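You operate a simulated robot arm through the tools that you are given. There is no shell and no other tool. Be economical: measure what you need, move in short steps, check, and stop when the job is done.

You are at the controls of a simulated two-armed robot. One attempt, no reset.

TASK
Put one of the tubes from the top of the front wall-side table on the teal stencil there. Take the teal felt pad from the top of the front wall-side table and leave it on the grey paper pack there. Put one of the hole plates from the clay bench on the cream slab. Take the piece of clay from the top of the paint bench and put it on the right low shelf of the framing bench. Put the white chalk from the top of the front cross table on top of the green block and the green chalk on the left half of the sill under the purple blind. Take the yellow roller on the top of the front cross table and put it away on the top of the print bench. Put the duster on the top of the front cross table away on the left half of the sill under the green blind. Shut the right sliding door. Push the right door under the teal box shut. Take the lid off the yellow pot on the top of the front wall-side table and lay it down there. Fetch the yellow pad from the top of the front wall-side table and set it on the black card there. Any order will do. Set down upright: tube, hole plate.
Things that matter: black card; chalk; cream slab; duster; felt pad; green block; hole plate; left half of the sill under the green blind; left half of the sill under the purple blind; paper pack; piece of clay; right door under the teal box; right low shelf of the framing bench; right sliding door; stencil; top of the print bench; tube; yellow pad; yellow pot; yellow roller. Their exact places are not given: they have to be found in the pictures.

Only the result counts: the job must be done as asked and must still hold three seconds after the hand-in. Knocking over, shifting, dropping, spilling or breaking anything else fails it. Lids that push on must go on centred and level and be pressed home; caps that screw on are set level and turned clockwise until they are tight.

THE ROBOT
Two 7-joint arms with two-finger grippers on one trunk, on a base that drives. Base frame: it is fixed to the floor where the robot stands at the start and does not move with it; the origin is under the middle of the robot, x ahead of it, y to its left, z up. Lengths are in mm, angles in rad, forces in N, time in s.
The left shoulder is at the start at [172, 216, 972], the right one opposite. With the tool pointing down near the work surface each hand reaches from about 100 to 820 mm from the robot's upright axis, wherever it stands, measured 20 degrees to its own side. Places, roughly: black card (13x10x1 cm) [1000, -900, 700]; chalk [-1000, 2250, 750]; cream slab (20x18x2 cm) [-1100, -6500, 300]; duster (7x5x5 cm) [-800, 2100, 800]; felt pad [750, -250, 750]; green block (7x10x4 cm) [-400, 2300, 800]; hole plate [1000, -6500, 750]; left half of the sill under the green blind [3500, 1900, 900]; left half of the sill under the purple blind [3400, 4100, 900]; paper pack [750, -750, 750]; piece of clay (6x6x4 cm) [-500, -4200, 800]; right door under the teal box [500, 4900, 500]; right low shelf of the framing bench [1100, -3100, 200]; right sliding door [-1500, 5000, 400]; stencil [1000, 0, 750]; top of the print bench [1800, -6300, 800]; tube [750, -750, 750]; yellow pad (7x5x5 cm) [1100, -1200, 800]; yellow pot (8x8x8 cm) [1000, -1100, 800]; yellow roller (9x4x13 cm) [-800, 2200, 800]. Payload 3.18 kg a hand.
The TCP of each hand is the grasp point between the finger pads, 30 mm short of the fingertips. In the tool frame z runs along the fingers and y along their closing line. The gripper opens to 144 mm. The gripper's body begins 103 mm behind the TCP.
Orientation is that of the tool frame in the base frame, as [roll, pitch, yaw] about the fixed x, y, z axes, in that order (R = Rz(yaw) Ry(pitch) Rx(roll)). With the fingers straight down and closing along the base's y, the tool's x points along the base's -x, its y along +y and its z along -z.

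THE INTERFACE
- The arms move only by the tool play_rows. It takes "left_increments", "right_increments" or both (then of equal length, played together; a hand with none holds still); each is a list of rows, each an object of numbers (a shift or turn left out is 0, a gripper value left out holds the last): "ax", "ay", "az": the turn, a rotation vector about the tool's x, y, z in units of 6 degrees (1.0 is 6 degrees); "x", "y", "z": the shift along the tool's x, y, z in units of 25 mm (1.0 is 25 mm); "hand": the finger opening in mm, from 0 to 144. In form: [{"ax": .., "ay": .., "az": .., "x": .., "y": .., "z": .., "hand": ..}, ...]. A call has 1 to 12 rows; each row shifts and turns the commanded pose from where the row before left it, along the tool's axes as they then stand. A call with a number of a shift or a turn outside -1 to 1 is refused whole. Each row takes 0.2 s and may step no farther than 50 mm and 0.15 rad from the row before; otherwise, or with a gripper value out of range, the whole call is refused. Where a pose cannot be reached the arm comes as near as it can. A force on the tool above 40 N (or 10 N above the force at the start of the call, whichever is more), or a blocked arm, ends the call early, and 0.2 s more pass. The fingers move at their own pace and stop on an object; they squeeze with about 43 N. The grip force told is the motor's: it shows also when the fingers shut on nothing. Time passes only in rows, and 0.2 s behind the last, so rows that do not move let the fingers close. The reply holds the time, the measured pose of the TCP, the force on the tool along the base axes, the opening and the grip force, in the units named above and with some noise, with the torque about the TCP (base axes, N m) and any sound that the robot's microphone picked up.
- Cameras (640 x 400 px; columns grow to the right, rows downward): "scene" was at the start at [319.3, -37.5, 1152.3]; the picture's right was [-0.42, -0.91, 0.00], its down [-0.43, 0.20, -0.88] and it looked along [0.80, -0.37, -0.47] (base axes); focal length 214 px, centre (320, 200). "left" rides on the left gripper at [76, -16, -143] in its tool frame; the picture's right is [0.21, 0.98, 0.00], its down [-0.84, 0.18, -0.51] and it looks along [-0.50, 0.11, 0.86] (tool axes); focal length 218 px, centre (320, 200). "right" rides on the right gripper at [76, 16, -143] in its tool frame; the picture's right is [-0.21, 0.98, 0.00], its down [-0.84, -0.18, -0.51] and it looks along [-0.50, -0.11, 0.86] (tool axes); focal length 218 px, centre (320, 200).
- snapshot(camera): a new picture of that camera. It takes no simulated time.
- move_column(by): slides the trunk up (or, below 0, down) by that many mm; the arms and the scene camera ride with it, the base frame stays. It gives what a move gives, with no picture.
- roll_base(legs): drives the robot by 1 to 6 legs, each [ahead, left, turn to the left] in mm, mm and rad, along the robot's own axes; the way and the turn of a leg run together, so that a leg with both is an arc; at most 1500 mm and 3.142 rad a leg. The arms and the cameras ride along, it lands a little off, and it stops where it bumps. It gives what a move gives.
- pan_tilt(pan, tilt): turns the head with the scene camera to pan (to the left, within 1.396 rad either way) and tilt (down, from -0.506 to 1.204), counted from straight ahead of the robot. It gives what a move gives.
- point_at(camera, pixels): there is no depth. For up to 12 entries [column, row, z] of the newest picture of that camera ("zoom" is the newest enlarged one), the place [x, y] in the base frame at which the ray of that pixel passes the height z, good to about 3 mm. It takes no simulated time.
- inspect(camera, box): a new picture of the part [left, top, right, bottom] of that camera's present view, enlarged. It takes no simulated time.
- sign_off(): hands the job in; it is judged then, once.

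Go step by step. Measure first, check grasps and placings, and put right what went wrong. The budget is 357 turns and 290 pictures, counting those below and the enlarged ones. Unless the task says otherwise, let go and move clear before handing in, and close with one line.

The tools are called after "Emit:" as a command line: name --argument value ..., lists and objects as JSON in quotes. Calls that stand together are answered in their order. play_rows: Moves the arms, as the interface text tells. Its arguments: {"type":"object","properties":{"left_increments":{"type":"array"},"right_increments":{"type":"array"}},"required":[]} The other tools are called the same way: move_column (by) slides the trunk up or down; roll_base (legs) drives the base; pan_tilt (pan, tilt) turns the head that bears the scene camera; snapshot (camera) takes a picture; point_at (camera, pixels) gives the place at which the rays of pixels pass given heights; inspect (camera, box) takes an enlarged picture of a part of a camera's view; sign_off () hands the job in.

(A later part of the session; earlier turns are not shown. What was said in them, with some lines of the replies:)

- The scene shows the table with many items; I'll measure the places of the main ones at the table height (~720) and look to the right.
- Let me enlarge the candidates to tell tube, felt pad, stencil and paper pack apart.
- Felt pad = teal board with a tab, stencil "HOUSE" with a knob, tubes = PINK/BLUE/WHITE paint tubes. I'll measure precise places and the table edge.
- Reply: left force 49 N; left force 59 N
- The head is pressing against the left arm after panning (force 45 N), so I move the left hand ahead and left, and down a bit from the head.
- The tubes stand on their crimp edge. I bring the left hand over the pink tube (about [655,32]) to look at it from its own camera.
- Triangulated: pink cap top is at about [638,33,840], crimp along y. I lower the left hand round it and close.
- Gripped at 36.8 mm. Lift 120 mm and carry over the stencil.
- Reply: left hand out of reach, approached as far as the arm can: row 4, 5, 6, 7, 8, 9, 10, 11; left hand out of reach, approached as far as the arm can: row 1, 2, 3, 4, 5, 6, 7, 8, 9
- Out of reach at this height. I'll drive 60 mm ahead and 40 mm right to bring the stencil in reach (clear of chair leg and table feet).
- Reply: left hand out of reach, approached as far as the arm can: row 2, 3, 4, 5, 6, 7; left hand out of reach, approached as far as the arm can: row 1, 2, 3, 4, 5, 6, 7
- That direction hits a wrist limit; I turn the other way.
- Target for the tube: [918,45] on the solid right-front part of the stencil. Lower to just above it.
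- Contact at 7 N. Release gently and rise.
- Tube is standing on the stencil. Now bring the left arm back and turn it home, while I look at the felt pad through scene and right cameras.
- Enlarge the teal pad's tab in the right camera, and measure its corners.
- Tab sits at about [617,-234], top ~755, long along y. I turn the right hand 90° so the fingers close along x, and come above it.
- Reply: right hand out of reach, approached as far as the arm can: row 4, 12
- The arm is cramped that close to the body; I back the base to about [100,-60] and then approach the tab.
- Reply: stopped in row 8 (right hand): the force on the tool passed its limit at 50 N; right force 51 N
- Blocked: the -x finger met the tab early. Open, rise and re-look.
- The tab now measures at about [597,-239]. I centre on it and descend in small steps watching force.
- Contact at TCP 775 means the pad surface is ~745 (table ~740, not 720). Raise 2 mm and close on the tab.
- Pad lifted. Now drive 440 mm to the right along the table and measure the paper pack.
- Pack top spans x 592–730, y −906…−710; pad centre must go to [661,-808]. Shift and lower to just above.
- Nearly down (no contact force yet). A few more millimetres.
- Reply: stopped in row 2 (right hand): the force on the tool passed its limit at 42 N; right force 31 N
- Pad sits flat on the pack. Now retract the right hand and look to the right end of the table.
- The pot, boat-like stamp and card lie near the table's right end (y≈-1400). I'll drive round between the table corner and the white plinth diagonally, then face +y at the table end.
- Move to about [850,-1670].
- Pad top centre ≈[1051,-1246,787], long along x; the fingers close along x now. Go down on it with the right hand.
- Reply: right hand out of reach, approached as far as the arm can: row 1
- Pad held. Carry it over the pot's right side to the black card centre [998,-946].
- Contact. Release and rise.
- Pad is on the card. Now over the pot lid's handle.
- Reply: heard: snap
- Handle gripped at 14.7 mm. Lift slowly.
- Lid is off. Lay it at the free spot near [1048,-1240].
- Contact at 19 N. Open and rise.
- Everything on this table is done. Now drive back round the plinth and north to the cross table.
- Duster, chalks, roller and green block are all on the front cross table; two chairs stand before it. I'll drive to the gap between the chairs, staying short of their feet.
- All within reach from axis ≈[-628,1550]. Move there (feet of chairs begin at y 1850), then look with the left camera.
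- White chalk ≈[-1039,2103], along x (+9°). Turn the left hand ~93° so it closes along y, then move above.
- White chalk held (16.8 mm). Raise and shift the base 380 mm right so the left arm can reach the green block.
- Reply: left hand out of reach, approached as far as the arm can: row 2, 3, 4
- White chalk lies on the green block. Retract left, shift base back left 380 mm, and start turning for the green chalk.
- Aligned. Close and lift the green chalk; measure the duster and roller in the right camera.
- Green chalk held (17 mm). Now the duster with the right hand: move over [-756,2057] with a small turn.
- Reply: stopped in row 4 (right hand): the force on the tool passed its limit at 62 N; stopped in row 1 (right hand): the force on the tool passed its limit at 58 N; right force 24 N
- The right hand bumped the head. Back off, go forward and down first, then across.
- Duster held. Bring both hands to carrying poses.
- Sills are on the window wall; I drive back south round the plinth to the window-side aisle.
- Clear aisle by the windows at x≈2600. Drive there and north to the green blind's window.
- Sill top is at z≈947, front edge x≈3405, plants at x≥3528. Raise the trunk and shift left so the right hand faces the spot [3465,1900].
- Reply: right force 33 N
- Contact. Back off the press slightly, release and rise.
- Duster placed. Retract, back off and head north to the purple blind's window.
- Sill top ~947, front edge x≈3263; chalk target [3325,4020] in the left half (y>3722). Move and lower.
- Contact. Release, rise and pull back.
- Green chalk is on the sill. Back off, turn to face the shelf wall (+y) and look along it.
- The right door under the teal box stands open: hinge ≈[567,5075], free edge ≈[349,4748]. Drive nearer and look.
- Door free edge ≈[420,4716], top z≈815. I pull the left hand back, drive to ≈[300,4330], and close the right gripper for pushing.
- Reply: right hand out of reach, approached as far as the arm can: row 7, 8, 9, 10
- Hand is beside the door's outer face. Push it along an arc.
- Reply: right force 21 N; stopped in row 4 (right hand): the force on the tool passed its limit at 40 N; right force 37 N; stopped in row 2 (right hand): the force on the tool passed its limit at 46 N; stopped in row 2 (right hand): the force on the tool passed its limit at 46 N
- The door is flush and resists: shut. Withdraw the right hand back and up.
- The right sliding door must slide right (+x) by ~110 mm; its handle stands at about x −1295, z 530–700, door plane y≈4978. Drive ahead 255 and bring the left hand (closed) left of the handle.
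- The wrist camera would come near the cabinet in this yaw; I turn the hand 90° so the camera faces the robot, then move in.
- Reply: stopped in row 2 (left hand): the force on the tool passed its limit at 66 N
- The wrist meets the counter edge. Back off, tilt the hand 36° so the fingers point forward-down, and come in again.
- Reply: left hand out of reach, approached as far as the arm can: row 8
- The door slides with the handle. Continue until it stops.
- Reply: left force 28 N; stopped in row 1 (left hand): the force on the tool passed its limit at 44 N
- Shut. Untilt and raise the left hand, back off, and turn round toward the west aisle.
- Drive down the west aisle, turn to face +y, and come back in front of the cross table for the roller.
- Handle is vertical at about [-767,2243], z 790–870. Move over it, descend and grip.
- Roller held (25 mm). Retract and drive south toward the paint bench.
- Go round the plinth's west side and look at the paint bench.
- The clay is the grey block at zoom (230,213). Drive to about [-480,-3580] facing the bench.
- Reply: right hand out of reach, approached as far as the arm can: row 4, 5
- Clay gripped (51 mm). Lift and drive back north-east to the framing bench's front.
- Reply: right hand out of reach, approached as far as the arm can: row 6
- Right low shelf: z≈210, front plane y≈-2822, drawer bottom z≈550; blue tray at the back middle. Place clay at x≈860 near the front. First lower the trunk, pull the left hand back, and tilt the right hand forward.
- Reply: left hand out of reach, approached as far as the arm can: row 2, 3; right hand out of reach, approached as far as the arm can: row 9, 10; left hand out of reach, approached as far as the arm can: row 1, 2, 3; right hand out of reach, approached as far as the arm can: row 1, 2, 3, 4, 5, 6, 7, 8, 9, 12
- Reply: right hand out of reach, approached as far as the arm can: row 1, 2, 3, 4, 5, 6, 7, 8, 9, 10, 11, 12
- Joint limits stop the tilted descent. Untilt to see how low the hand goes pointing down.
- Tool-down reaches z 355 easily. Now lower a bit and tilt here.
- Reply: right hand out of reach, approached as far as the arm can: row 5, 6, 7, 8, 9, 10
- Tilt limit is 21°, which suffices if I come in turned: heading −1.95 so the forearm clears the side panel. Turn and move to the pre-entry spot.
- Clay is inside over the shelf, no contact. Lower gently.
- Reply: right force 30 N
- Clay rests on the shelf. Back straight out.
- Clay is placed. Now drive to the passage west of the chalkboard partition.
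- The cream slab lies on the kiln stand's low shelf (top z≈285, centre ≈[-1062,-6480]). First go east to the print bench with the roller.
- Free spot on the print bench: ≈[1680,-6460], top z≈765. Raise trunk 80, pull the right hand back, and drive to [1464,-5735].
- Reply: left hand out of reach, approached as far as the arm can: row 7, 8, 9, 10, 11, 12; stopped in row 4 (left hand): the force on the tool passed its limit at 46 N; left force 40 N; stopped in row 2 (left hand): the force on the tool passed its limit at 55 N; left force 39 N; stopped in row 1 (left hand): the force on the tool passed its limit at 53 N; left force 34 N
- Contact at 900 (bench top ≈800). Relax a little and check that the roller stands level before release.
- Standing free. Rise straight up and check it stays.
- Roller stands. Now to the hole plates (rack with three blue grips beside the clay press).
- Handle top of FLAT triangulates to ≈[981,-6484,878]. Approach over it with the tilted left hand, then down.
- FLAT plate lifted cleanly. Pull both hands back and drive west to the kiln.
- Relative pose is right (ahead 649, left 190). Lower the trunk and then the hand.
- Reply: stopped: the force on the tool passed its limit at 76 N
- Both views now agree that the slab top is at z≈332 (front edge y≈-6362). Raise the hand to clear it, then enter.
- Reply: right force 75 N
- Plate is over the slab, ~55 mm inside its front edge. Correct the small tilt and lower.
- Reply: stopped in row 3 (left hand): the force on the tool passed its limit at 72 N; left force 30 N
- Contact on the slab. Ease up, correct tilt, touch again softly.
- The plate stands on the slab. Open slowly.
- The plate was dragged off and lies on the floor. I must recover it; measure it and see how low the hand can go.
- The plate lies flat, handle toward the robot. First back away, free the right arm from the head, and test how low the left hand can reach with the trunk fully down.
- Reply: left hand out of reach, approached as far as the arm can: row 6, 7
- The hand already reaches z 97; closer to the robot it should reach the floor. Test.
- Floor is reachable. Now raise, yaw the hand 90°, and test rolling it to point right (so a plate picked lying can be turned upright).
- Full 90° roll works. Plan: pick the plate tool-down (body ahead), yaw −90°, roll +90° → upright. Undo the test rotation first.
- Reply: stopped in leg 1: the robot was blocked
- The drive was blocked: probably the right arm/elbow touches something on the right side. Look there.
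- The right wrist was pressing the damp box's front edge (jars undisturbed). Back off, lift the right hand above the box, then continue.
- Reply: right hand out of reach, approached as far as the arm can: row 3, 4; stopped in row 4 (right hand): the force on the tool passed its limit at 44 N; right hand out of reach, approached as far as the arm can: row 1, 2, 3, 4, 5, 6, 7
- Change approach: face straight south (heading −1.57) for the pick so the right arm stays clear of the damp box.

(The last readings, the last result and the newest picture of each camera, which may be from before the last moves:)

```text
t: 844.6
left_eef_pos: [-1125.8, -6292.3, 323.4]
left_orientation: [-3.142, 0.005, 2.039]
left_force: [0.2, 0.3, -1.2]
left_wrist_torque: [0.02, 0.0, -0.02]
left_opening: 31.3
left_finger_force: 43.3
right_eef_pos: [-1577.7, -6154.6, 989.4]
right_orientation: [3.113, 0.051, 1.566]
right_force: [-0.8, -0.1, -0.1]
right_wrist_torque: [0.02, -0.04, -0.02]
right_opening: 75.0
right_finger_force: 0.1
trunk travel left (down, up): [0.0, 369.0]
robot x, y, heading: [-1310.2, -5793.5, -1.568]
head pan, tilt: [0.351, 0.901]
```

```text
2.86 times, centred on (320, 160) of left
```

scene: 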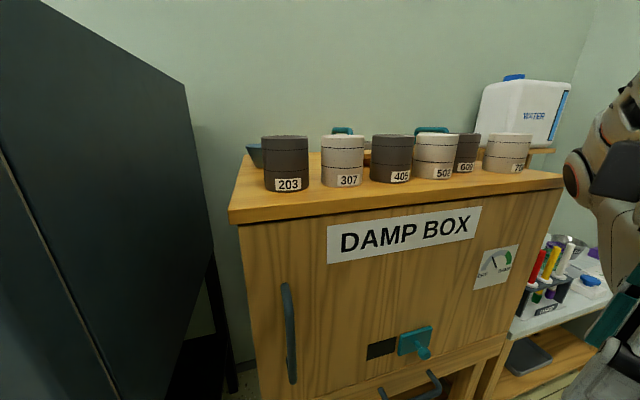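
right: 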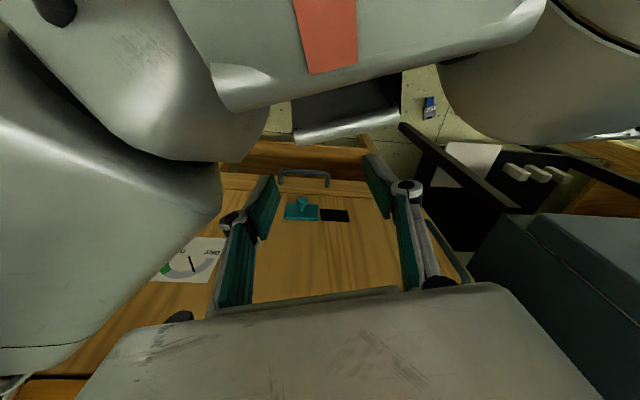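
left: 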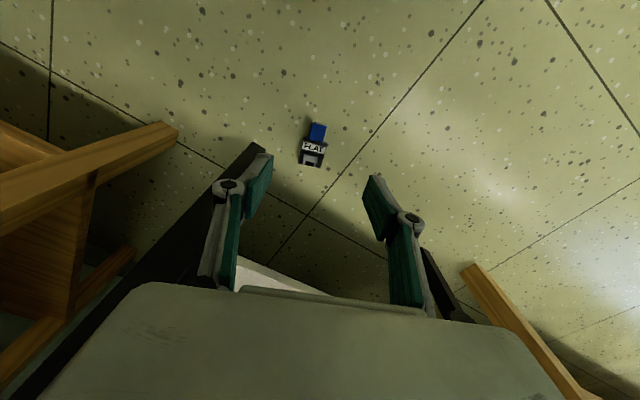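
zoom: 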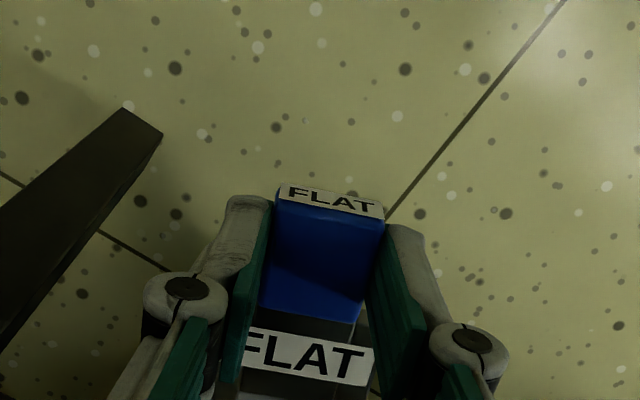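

Plate recovered (31.3 mm grip). Back off, yaw −103°, then roll 90° so the plate hangs upright with the hand pointing right-forward.

Emit:
roll_base --legs '[[-200, 0, 0]]'

Emit:
play_rows --left_increments '[{"z": -1, "az": -1}, {"z": -1, "az": -1}, {"z": -1, "az": -1}, {"z": -1, "az": -1}, {"az": -1}, {"az": -1}, {"az": -1}, {"az": -1}, {"az": -1}, {"az": -1}, {"az": -1}, {"az": -1}]'

Emit:
play_rows --left_increments '[{"az": -1}, {"az": -1}, {"az": -1}, {"az": -1}, {"az": -1}, {"az": -0.25}, {"ay": 1}, {"ay": 1}, {"ay": 1}, {"ay": 1}, {"ay": 1}]' --right_increments '[{"x": 0.7}, {"x": 0.7}, {}, {}, {}, {}, {}, {}, {}, {}, {}]'

Emit:
play_rows --left_increments '[{"ay": 1}, {"ay": 1}, {"ay": 1}, {"ay": 1}, {"ay": 1}, {"ay": 1}, {"ay": 1}, {"ay": 1}, {"ay": 1}, {"ay": 1}]'

Emit:
snapshot --camera "scene"

```text
t: 846.2
left_eef_pos: [-1125.6, -6093.6, 322.4]
left_orientation: [3.14, 0.005, 2.037]
left_force: [0.2, -0.1, -0.8]
left_wrist_torque: [0.05, 0.02, -0.02]
left_opening: 31.3
left_finger_force: 43.2
right_eef_pos: [-1578.6, -5954.7, 989.3]
right_orientation: [3.111, 0.052, 1.565]
right_force: [0.6, -0.2, -0.1]
right_wrist_torque: [-0.04, -0.02, 0.0]
right_opening: 75.1
right_finger_force: 0.1
trunk travel left (down, up): [0.0, 369.0]
robot x, y, heading: [-1311.8, -5597.2, -1.567]
head pan, tilt: [0.351, 0.901]
```

```text
t: 848.8
left_eef_pos: [-1126.3, -6092.0, 423.1]
left_orientation: [-3.136, 0.0, -2.984]
left_force: [-0.1, -0.7, -0.5]
left_wrist_torque: [-0.02, 0.04, -0.01]
left_opening: 31.2
left_finger_force: 42.9
right_eef_pos: [-1579.1, -5955.6, 989.2]
right_orientation: [3.112, 0.055, 1.567]
right_force: [-0.2, 0.2, 0.2]
right_wrist_torque: [0.0, -0.02, 0.01]
right_opening: 74.9
right_finger_force: 0.0
trunk travel left (down, up): [0.0, 369.0]
robot x, y, heading: [-1317.0, -5594.2, -1.562]
head pan, tilt: [0.351, 0.901]
```

```text
t: 851.2
left_eef_pos: [-1096.8, -6091.4, 417.8]
left_orientation: [3.1, -0.479, -2.423]
left_force: [-0.1, -0.4, -1.7]
left_wrist_torque: [-0.01, -0.02, -0.01]
left_opening: 31.4
left_finger_force: 42.7
left hand out of reach, approached as far as the arm can: row 9, 10, 11
right_eef_pos: [-1578.3, -5919.1, 988.0]
right_orientation: [3.112, 0.053, 1.563]
right_force: [7.1, -11.4, -0.5]
right_wrist_torque: [-0.07, -0.08, 0.48]
right_opening: 73.4
right_finger_force: 0.0
trunk travel left (down, up): [0.0, 369.0]
robot x, y, heading: [-1314.2, -5593.1, -1.559]
head pan, tilt: [0.351, 0.901]
```

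```text
t: 853.4
left_eef_pos: [-1096.0, -6090.0, 418.1]
left_orientation: [2.442, -1.511, -1.744]
left_force: [-0.6, 0.0, -1.4]
left_wrist_torque: [0.03, -0.02, -0.02]
left_opening: 31.4
left_finger_force: 42.8
right_eef_pos: [-1579.6, -5920.0, 987.0]
right_orientation: [3.112, 0.053, 1.565]
right_force: [5.2, -3.6, 1.0]
right_wrist_torque: [0.02, 0.03, 0.08]
right_opening: 75.7
right_finger_force: 0.2
trunk travel left (down, up): [0.0, 369.0]
robot x, y, heading: [-1316.6, -5598.3, -1.562]
head pan, tilt: [0.351, 0.901]
```

```text
32 pictures are left
```

scene: 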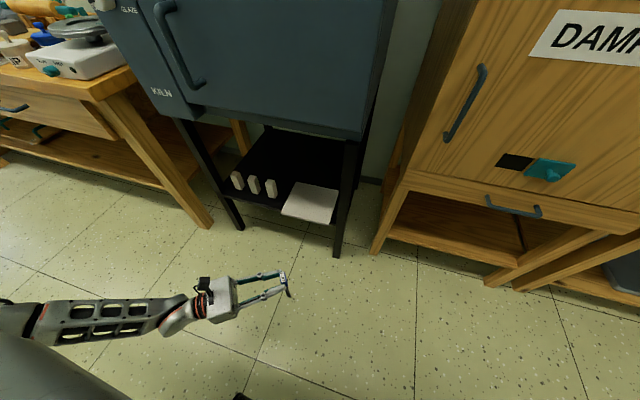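

Plate hangs nearly upright (3.4° off). Correct the tilt, raise a little, and look.

Emit:
play_rows --left_increments '[{"ay": 0.44, "az": 0.37}, {"x": 0.75}, {"x": 0.75}, {}]'

Emit:
inspect --camera "scene" --box '[180, 230, 320, 340]'

```text
t: 854.4
left_eef_pos: [-1095.7, -6091.7, 455.0]
left_orientation: [-1.787, -1.568, 2.484]
left_force: [-0.7, -0.3, -0.3]
left_wrist_torque: [0.0, -0.03, -0.02]
left_opening: 31.3
left_finger_force: 43.3
right_eef_pos: [-1578.3, -5919.6, 986.8]
right_orientation: [3.111, 0.053, 1.564]
right_force: [4.5, -3.9, 1.7]
right_wrist_torque: [0.01, 0.08, 0.13]
right_opening: 76.0
right_finger_force: 0.1
trunk travel left (down, up): [0.0, 369.0]
robot x, y, heading: [-1312.2, -5596.0, -1.564]
head pan, tilt: [0.351, 0.901]
```

```text
3.64 times, centred on (250, 285) of scene
```

zoom: 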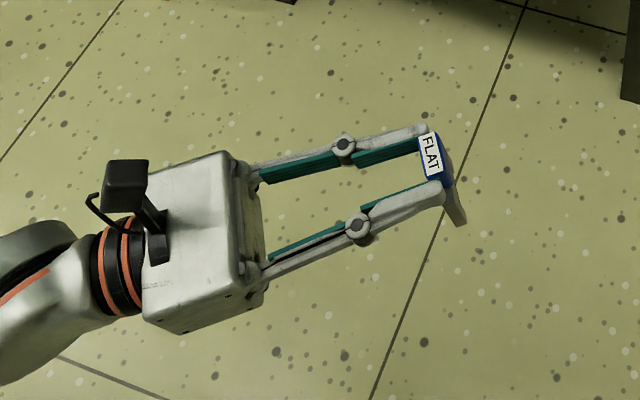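

Upright (pitch −1.568). Drive in toward the slab, first part.

Emit:
roll_base --legs '[[0, 48, 0], [230, 0, 0]]'

Emit:
snapshot --camera "scene"

```text
t: 856.8
left_eef_pos: [-1047.8, -6318.8, 456.1]
left_orientation: [-2.037, -1.569, 2.735]
left_force: [-0.2, -0.4, -1.6]
left_wrist_torque: [0.04, -0.03, 0.04]
left_opening: 31.4
left_finger_force: 43.2
right_eef_pos: [-1529.4, -6148.2, 987.2]
right_orientation: [3.112, 0.053, 1.566]
right_force: [4.8, -4.4, 1.7]
right_wrist_torque: [0.03, 0.03, 0.16]
right_opening: 75.9
right_finger_force: 0.1
trunk travel left (down, up): [0.0, 369.0]
robot x, y, heading: [-1260.2, -5822.4, -1.565]
head pan, tilt: [0.351, 0.901]
```

```text
30 pictures are left
```

scene: 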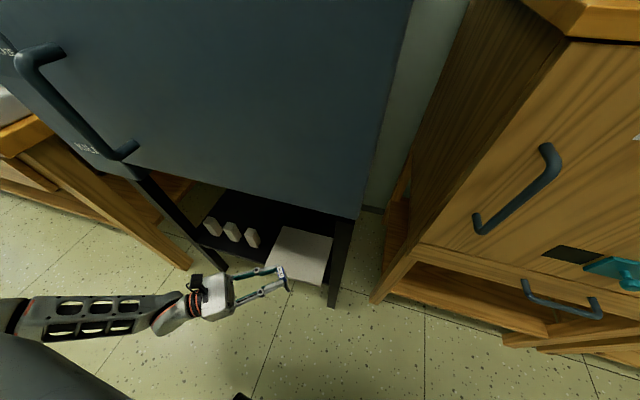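

Emit:
point_at --camera "scene" --pixels '[[267, 262, 335], [322, 285, 335], [332, 238, 335], [283, 227, 335], [281, 273, 490], [251, 240, 335], [255, 232, 380]]'

Emit:
roll_base --legs '[[45, 0, 0]]'

Emit:
inspect --camera "scene" --box '[200, 200, 360, 310]'

Emit:
snapshot --camera "left"

```text
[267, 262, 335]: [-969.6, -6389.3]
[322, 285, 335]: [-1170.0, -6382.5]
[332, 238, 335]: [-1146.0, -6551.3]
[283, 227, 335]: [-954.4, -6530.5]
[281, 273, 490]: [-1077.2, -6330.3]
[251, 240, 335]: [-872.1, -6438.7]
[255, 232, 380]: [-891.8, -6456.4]
```

```text
t: 857.7
left_eef_pos: [-1047.3, -6362.3, 454.3]
left_orientation: [-2.296, -1.57, 2.993]
left_force: [-0.1, 0.2, -0.5]
left_wrist_torque: [0.01, -0.01, 0.0]
left_opening: 31.3
left_finger_force: 43.4
right_eef_pos: [-1528.0, -6193.3, 985.8]
right_orientation: [3.11, 0.051, 1.567]
right_force: [3.6, -6.1, 1.6]
right_wrist_torque: [0.02, 0.08, 0.23]
right_opening: 75.9
right_finger_force: 0.0
trunk travel left (down, up): [0.0, 369.0]
robot x, y, heading: [-1265.2, -5863.3, -1.567]
head pan, tilt: [0.351, 0.901]
```

```text
3.64 times, centred on (280, 255) of scene
```

zoom: 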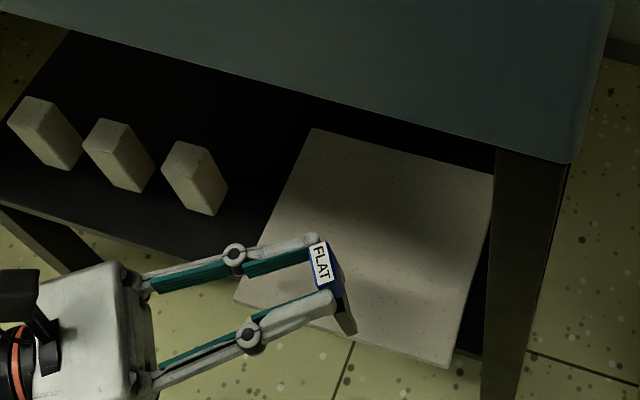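

```text
28 pictures are left
```

left: 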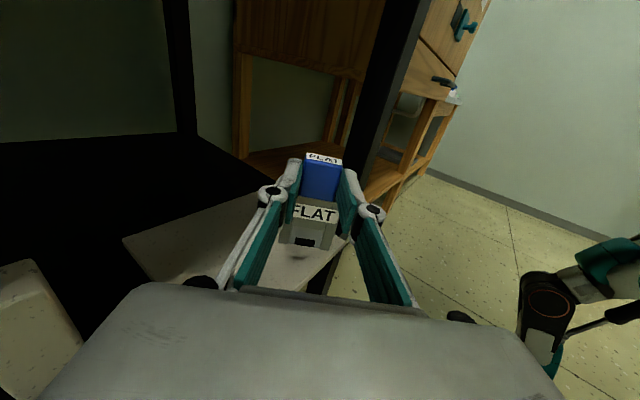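

Move 55 mm further in (plate ends ~50 mm inside the slab's front edge).

Emit:
roll_base --legs '[[55, 0, 0]]'

Emit:
inspect --camera "scene" --box '[200, 200, 360, 310]'

```text
t: 858.8
left_eef_pos: [-1047.1, -6411.5, 458.6]
left_orientation: [-1.394, -1.564, 2.091]
left_force: [-0.7, 0.9, -1.7]
left_wrist_torque: [0.03, -0.01, -0.02]
left_opening: 31.4
left_finger_force: 43.4
right_eef_pos: [-1529.6, -6238.5, 988.7]
right_orientation: [3.106, 0.063, 1.567]
right_force: [2.6, -2.3, 2.4]
right_wrist_torque: [0.02, 0.1, 0.08]
right_opening: 75.6
right_finger_force: 0.1
trunk travel left (down, up): [0.0, 369.0]
robot x, y, heading: [-1264.4, -5917.9, -1.564]
head pan, tilt: [0.351, 0.901]
stopped in leg 1: the robot was blocked; the commanded pose is now the measured one
```

```text
3.64 times, centred on (280, 255) of scene
```

zoom: 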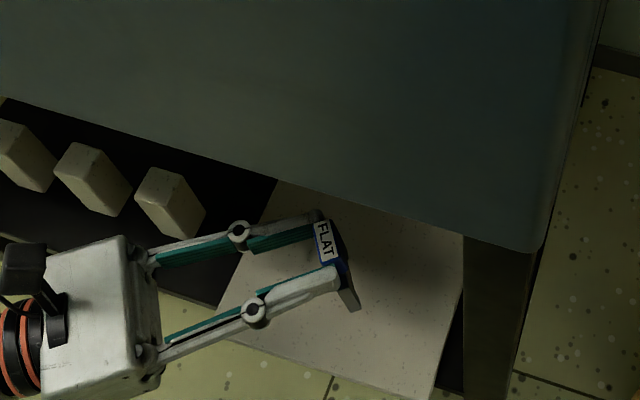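

Blocked just short (right arm at the damp box), but the plate is already well over the slab. Ease back 12 mm to relieve, then lower.

Emit:
roll_base --legs '[[-12, 0, 0]]'

Emit:
play_rows --left_increments '[{"x": -0.4}, {"x": -0.2}, {}]'

```text
t: 859.5
left_eef_pos: [-1045.9, -6403.7, 453.6]
left_orientation: [-2.057, -1.569, 2.753]
left_force: [0.2, 0.7, -1.8]
left_wrist_torque: [0.02, -0.03, -0.03]
left_opening: 31.3
left_finger_force: 42.3
right_eef_pos: [-1528.0, -6233.8, 986.5]
right_orientation: [3.108, 0.056, 1.567]
right_force: [4.0, -5.2, 1.4]
right_wrist_torque: [-0.01, 0.07, 0.2]
right_opening: 74.7
right_finger_force: 0.0
trunk travel left (down, up): [0.0, 369.0]
robot x, y, heading: [-1270.1, -5910.5, -1.566]
head pan, tilt: [0.351, 0.901]
```

```text
t: 860.3
left_eef_pos: [-1047.0, -6405.2, 438.6]
left_orientation: [-2.291, -1.569, 2.991]
left_force: [-0.1, -0.3, -0.6]
left_wrist_torque: [0.03, 0.01, 0.0]
left_opening: 31.5
left_finger_force: 43.0
right_eef_pos: [-1527.8, -6234.2, 986.5]
right_orientation: [3.106, 0.058, 1.564]
right_force: [4.3, -5.7, 0.8]
right_wrist_torque: [-0.01, 0.02, 0.22]
right_opening: 74.4
right_finger_force: 0.0
trunk travel left (down, up): [0.0, 369.0]
robot x, y, heading: [-1267.6, -5910.7, -1.562]
head pan, tilt: [0.351, 0.901]
```

Emit:
play_rows --left_increments '[{"x": -0.12}, {"x": -0.12}]'

Emit:
play_rows --left_increments '[{"x": -0.12}, {"x": -0.12}]'

Emit:
play_rows --left_increments '[{"x": -0.1}, {"x": -0.08}]'

```text
t: 860.9
left_eef_pos: [-1045.2, -6404.3, 434.7]
left_orientation: [1.099, -1.57, -0.401]
left_force: [-0.4, 0.3, -1.2]
left_wrist_torque: [0.04, -0.07, 0.04]
left_opening: 31.3
left_finger_force: 42.9
right_eef_pos: [-1527.0, -6234.5, 986.2]
right_orientation: [3.107, 0.056, 1.565]
right_force: [4.6, -6.9, 1.5]
right_wrist_torque: [-0.02, 0.04, 0.23]
right_opening: 74.2
right_finger_force: 0.0
trunk travel left (down, up): [0.0, 369.0]
robot x, y, heading: [-1266.9, -5907.8, -1.57]
head pan, tilt: [0.351, 0.901]
```

```text
t: 861.5
left_eef_pos: [-1046.2, -6404.2, 427.6]
left_orientation: [-2.093, -1.569, 2.794]
left_force: [-0.4, 0.2, -1.6]
left_wrist_torque: [0.02, -0.02, 0.01]
left_opening: 31.3
left_finger_force: 43.2
right_eef_pos: [-1527.9, -6234.4, 986.3]
right_orientation: [3.107, 0.058, 1.566]
right_force: [4.1, -5.8, 0.2]
right_wrist_torque: [0.0, 0.03, 0.23]
right_opening: 73.9
right_finger_force: 0.0
trunk travel left (down, up): [0.0, 369.0]
robot x, y, heading: [-1263.5, -5904.5, -1.565]
head pan, tilt: [0.351, 0.901]
```

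```text
t: 862.1
left_eef_pos: [-1045.7, -6403.6, 423.6]
left_orientation: [-2.487, -1.568, -3.096]
left_force: [0.1, -0.7, -1.0]
left_wrist_torque: [0.03, -0.02, 0.03]
left_opening: 31.4
left_finger_force: 42.7
right_eef_pos: [-1528.0, -6233.2, 987.9]
right_orientation: [3.107, 0.057, 1.564]
right_force: [5.2, -4.5, 0.2]
right_wrist_torque: [0.0, 0.01, 0.2]
right_opening: 74.5
right_finger_force: 0.1
trunk travel left (down, up): [0.0, 369.0]
robot x, y, heading: [-1266.2, -5908.6, -1.562]
head pan, tilt: [0.351, 0.901]
```

Emit:
play_rows --left_increments '[{"x": -0.1}, {"x": -0.08}]'

Emit:
play_rows --left_increments '[{"x": -0.08}, {"x": -0.06}]'

Emit:
inspect --camera "left" --box '[230, 120, 410, 290]'

```text
t: 862.7
left_eef_pos: [-1045.4, -6403.4, 418.4]
left_orientation: [-2.08, -1.569, 2.779]
left_force: [0.5, 0.3, -1.2]
left_wrist_torque: [0.0, -0.04, -0.02]
left_opening: 31.3
left_finger_force: 42.6
right_eef_pos: [-1527.9, -6234.7, 987.2]
right_orientation: [3.106, 0.058, 1.565]
right_force: [4.0, -4.2, 1.0]
right_wrist_torque: [-0.02, -0.02, 0.15]
right_opening: 74.3
right_finger_force: 0.0
trunk travel left (down, up): [0.0, 369.0]
robot x, y, heading: [-1265.2, -5909.8, -1.563]
head pan, tilt: [0.351, 0.901]
```

```text
t: 863.3
left_eef_pos: [-1047.0, -6405.1, 416.1]
left_orientation: [-2.232, -1.57, 2.929]
left_force: [0.5, -0.5, -0.8]
left_wrist_torque: [-0.01, -0.02, 0.01]
left_opening: 31.3
left_finger_force: 43.5
right_eef_pos: [-1528.5, -6233.9, 987.3]
right_orientation: [3.108, 0.057, 1.567]
right_force: [3.8, -3.8, 1.6]
right_wrist_torque: [-0.02, 0.03, 0.13]
right_opening: 74.3
right_finger_force: 0.2
trunk travel left (down, up): [0.0, 369.0]
robot x, y, heading: [-1265.7, -5908.6, -1.563]
head pan, tilt: [0.351, 0.901]
```

```text
2.35 times, centred on (320, 205) of left
```

zoom: 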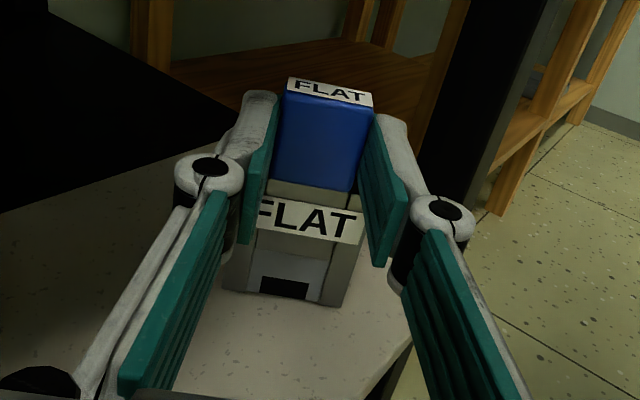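

Emit:
play_rows --left_increments '[{"x": -0.1}, {"x": -0.06}]'

Emit:
play_rows --left_increments '[{"x": -0.08}, {"x": -0.06}]'

Emit:
play_rows --left_increments '[{"x": -0.08}, {"x": -0.06}]'

```text
t: 863.9
left_eef_pos: [-1047.7, -6403.0, 413.1]
left_orientation: [-0.796, -1.565, 1.493]
left_force: [1.8, 2.0, 8.9]
left_wrist_torque: [0.22, 0.2, -0.06]
left_opening: 31.3
left_finger_force: 42.4
right_eef_pos: [-1528.1, -6231.9, 987.4]
right_orientation: [3.106, 0.056, 1.567]
right_force: [4.2, -4.5, 1.9]
right_wrist_torque: [-0.04, 0.04, 0.14]
right_opening: 74.4
right_finger_force: 0.1
trunk travel left (down, up): [0.0, 369.0]
robot x, y, heading: [-1265.6, -5907.5, -1.566]
head pan, tilt: [0.351, 0.901]
```

```text
t: 864.5
left_eef_pos: [-1047.2, -6404.7, 413.3]
left_orientation: [-0.727, -1.559, 1.421]
left_force: [5.5, 7.0, 31.5]
left_wrist_torque: [0.13, 0.39, -0.1]
left_opening: 31.5
left_finger_force: 42.7
right_eef_pos: [-1528.8, -6232.0, 988.5]
right_orientation: [3.105, 0.058, 1.567]
right_force: [4.5, -3.4, 0.5]
right_wrist_torque: [0.02, 0.0, 0.16]
right_opening: 74.6
right_finger_force: 0.0
trunk travel left (down, up): [0.0, 369.0]
robot x, y, heading: [-1264.4, -5906.5, -1.567]
head pan, tilt: [0.351, 0.901]
```

```text
t: 865.1
left_eef_pos: [-1047.7, -6404.5, 409.4]
left_orientation: [-0.584, -1.555, 1.28]
left_force: [1.7, -3.8, 37.1]
left_wrist_torque: [-0.53, 0.97, 0.08]
left_opening: 31.1
left_finger_force: 42.8
right_eef_pos: [-1529.3, -6232.3, 988.4]
right_orientation: [3.107, 0.058, 1.566]
right_force: [5.1, -4.2, 1.9]
right_wrist_torque: [0.03, 0.05, 0.13]
right_opening: 74.3
right_finger_force: 0.1
trunk travel left (down, up): [0.0, 369.0]
robot x, y, heading: [-1265.3, -5907.2, -1.563]
head pan, tilt: [0.351, 0.901]
```

Emit:
play_rows --left_increments '[{"x": 0.06}, {}]'

Emit:
inspect --camera "left" --box '[230, 120, 410, 290]'

```text
t: 865.7
left_eef_pos: [-1047.5, -6405.1, 410.1]
left_orientation: [-0.657, -1.562, 1.355]
left_force: [-3.1, -9.4, 28.7]
left_wrist_torque: [-0.87, 1.19, 0.29]
left_opening: 31.5
left_finger_force: 43.1
right_eef_pos: [-1528.2, -6232.8, 987.2]
right_orientation: [3.107, 0.059, 1.566]
right_force: [3.9, -3.7, 1.1]
right_wrist_torque: [-0.01, 0.06, 0.12]
right_opening: 74.3
right_finger_force: 0.0
trunk travel left (down, up): [0.0, 369.0]
robot x, y, heading: [-1263.8, -5905.3, -1.559]
head pan, tilt: [0.351, 0.901]
```

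```text
2.35 times, centred on (320, 205) of left
```

zoom: 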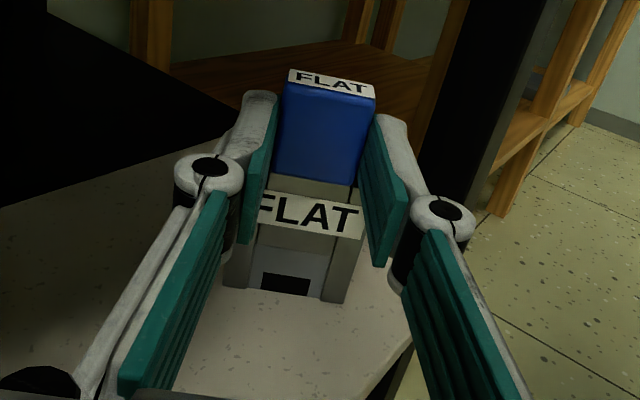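

Emit:
play_rows --left_increments '[{"x": 0.08}, {}]'

Emit:
play_rows --left_increments '[{"x": 0.05}, {}]'

```text
t: 866.3
left_eef_pos: [-1048.0, -6402.7, 410.4]
left_orientation: [-0.875, -1.565, 1.571]
left_force: [-2.9, -7.9, 24.2]
left_wrist_torque: [-0.77, 0.99, 0.21]
left_opening: 31.2
left_finger_force: 42.6
right_eef_pos: [-1527.6, -6233.0, 986.8]
right_orientation: [3.105, 0.058, 1.566]
right_force: [3.8, -3.7, 1.1]
right_wrist_torque: [0.0, 0.02, 0.13]
right_opening: 74.2
right_finger_force: 0.1
trunk travel left (down, up): [0.0, 369.0]
robot x, y, heading: [-1266.2, -5908.3, -1.562]
head pan, tilt: [0.351, 0.901]
```

```text
t: 866.9
left_eef_pos: [-1046.6, -6403.3, 409.9]
left_orientation: [-1.389, -1.569, 2.084]
left_force: [-4.4, -3.6, 19.4]
left_wrist_torque: [-0.55, 0.82, 0.02]
left_opening: 31.5
left_finger_force: 42.9
right_eef_pos: [-1528.8, -6233.0, 987.4]
right_orientation: [3.109, 0.059, 1.566]
right_force: [3.5, -3.8, 0.3]
right_wrist_torque: [-0.01, 0.03, 0.17]
right_opening: 74.4
right_finger_force: 0.1
trunk travel left (down, up): [0.0, 369.0]
robot x, y, heading: [-1266.8, -5908.3, -1.565]
head pan, tilt: [0.351, 0.901]
```

Emit:
play_rows --left_increments '[{"x": 0.08}, {}]'

Emit:
play_rows --left_increments '[{"x": 0.06}, {}]'

```text
t: 867.5
left_eef_pos: [-1047.0, -6402.7, 410.6]
left_orientation: [-3.023, -1.565, -2.56]
left_force: [-3.7, -1.2, 8.9]
left_wrist_torque: [-0.23, 0.35, -0.03]
left_opening: 31.4
left_finger_force: 43.0
right_eef_pos: [-1528.4, -6233.7, 986.4]
right_orientation: [3.107, 0.057, 1.565]
right_force: [4.0, -4.5, 0.3]
right_wrist_torque: [-0.02, 0.02, 0.17]
right_opening: 74.6
right_finger_force: 0.0
trunk travel left (down, up): [0.0, 369.0]
robot x, y, heading: [-1261.1, -5905.9, -1.561]
head pan, tilt: [0.351, 0.901]
```

```text
t: 868.1
left_eef_pos: [-1045.6, -6403.5, 411.3]
left_orientation: [3.108, -1.563, -2.406]
left_force: [-0.4, 0.5, -1.3]
left_wrist_torque: [0.0, -0.05, 0.0]
left_opening: 31.3
left_finger_force: 43.1
right_eef_pos: [-1527.5, -6233.7, 987.2]
right_orientation: [3.105, 0.055, 1.568]
right_force: [4.0, -3.0, 1.0]
right_wrist_torque: [-0.02, 0.03, 0.19]
right_opening: 74.5
right_finger_force: 0.0
trunk travel left (down, up): [0.0, 369.0]
robot x, y, heading: [-1268.0, -5911.4, -1.564]
head pan, tilt: [0.351, 0.901]
```

Emit:
play_rows --left_increments '[{"x": -0.05}, {}]'

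Emit:
play_rows --left_increments '[{"hand": 34}, {"hand": 38}, {"hand": 46}, {"hand": 56}, {}, {}]'

Emit:
inspect --camera "left" --box '[230, 120, 410, 290]'

```text
t: 868.7
left_eef_pos: [-1046.5, -6403.0, 411.3]
left_orientation: [-2.51, -1.567, -3.075]
left_force: [0.1, 0.3, -1.4]
left_wrist_torque: [0.01, -0.05, 0.0]
left_opening: 31.3
left_finger_force: 43.0
right_eef_pos: [-1527.8, -6233.7, 987.3]
right_orientation: [3.106, 0.057, 1.566]
right_force: [3.9, -4.2, 0.0]
right_wrist_torque: [0.02, 0.03, 0.16]
right_opening: 74.5
right_finger_force: 0.0
trunk travel left (down, up): [0.0, 369.0]
robot x, y, heading: [-1263.0, -5908.2, -1.564]
head pan, tilt: [0.351, 0.901]
```

```text
t: 870.1
left_eef_pos: [-1045.9, -6403.2, 411.9]
left_orientation: [-2.165, -1.57, 2.864]
left_force: [0.0, 0.2, 0.7]
left_wrist_torque: [0.0, 0.01, 0.0]
left_opening: 55.9
left_finger_force: 0.1
right_eef_pos: [-1527.3, -6233.3, 986.8]
right_orientation: [3.107, 0.058, 1.566]
right_force: [4.5, -4.1, 1.5]
right_wrist_torque: [-0.01, 0.01, 0.14]
right_opening: 74.6
right_finger_force: 0.1
trunk travel left (down, up): [0.0, 369.0]
robot x, y, heading: [-1267.7, -5908.6, -1.561]
head pan, tilt: [0.351, 0.901]
```

```text
2.35 times, centred on (320, 205) of left
```

zoom: 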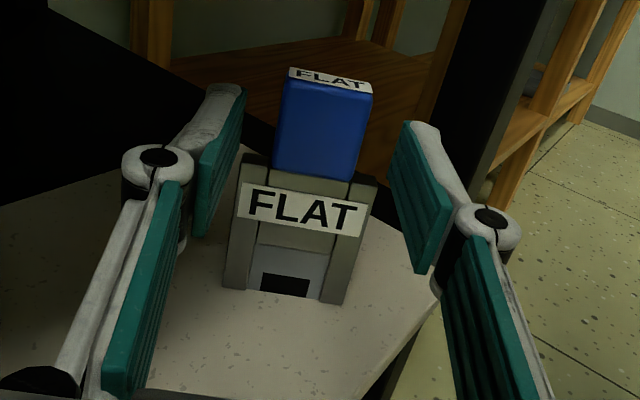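

Plate stands upright on its own. Open wider, raise 8 mm, then withdraw along the tool axis with the arm only.

Emit:
play_rows --left_increments '[{"hand": 80}, {"x": 0.3}, {"z": -0.4}, {"z": -0.4}, {"z": -0.4}, {"z": -0.4}]'

Emit:
inspect --camera "left" --box '[200, 100, 440, 300]'

```text
t: 871.5
left_eef_pos: [-1015.3, -6377.0, 418.1]
left_orientation: [-2.503, -1.569, -3.081]
left_force: [-0.1, 0.3, -0.7]
left_wrist_torque: [0.03, -0.01, 0.01]
left_opening: 80.2
left_finger_force: 0.1
right_eef_pos: [-1529.6, -6233.6, 987.6]
right_orientation: [3.105, 0.058, 1.565]
right_force: [4.7, -4.8, 0.5]
right_wrist_torque: [0.0, 0.02, 0.14]
right_opening: 74.6
right_finger_force: 0.1
trunk travel left (down, up): [0.0, 369.0]
robot x, y, heading: [-1265.9, -5909.0, -1.568]
head pan, tilt: [0.351, 0.901]
```

```text
2.00 times, centred on (320, 200) of left
```

zoom: 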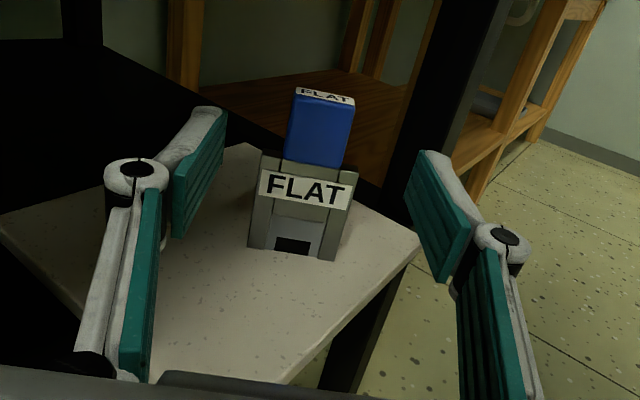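

Emit:
play_rows --left_increments '[{"z": -0.6}, {"z": -0.6}, {"z": -0.6}]'

Emit:
roll_base --legs '[[-350, 0, 0]]'

Emit:
inspect --camera "scene" --box '[220, 130, 420, 290]'

```text
t: 872.3
left_eef_pos: [-981.3, -6349.4, 419.8]
left_orientation: [-1.766, -1.569, 2.465]
left_force: [-0.2, -0.6, -0.5]
left_wrist_torque: [-0.03, -0.01, 0.01]
left_opening: 79.9
left_finger_force: 0.0
right_eef_pos: [-1527.2, -6234.3, 988.0]
right_orientation: [3.107, 0.058, 1.564]
right_force: [4.4, -3.9, 1.1]
right_wrist_torque: [0.0, 0.0, 0.15]
right_opening: 74.3
right_finger_force: 0.1
trunk travel left (down, up): [0.0, 369.0]
robot x, y, heading: [-1263.0, -5904.7, -1.565]
head pan, tilt: [0.351, 0.901]
```

```text
t: 874.6
left_eef_pos: [-982.7, -5997.5, 418.6]
left_orientation: [-1.966, -1.569, 2.667]
left_force: [0.0, -0.6, -0.2]
left_wrist_torque: [-0.01, -0.01, -0.01]
left_opening: 79.9
left_finger_force: 0.1
right_eef_pos: [-1530.5, -5882.5, 988.5]
right_orientation: [3.108, 0.06, 1.57]
right_force: [4.2, -3.6, 1.2]
right_wrist_torque: [-0.01, 0.04, 0.18]
right_opening: 74.4
right_finger_force: 0.0
trunk travel left (down, up): [0.0, 369.0]
robot x, y, heading: [-1267.5, -5554.2, -1.563]
head pan, tilt: [0.351, 0.901]
```

```text
2.50 times, centred on (320, 210) of scene
```

zoom: 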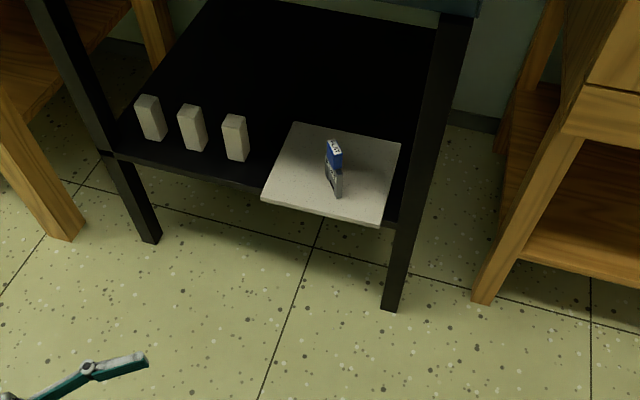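

The hole plate stands upright on the cream slab. One last look at the damp box before handing in.

Emit:
pan_tilt --pan 0.1 --tilt 0.35

Emit:
snapshot --camera "scene"

```text
t: 875.6
left_eef_pos: [-982.9, -5997.2, 419.7]
left_orientation: [-2.033, -1.569, 2.734]
left_force: [-0.6, -0.5, -0.4]
left_wrist_torque: [-0.02, 0.07, -0.03]
left_opening: 80.1
left_finger_force: 0.1
right_eef_pos: [-1529.9, -5883.4, 987.4]
right_orientation: [3.106, 0.058, 1.568]
right_force: [3.2, -6.2, 1.0]
right_wrist_torque: [-0.03, 0.05, 0.26]
right_opening: 74.1
right_finger_force: 0.0
trunk travel left (down, up): [0.0, 369.0]
robot x, y, heading: [-1268.4, -5553.0, -1.562]
head pan, tilt: [0.099, 0.351]
```

```text
21 pictures are left
```

scene: 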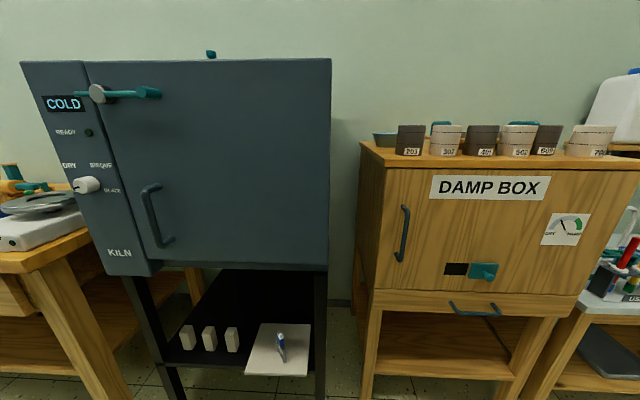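

The damp box and its jars look undisturbed, the plate is still upright on the slab, and both hands are clear, so I am handing in.

Emit:
sign_off

```text
The job is handed in.
```

I carried out every item on the list and handed the job in, but the hole plate fell to the floor once along the way. I picked it up and stood it upright on the cream slab, where it was still standing in the last picture. The right arm also pressed against the damp box near the kiln, but its jars looked undisturbed afterwards.
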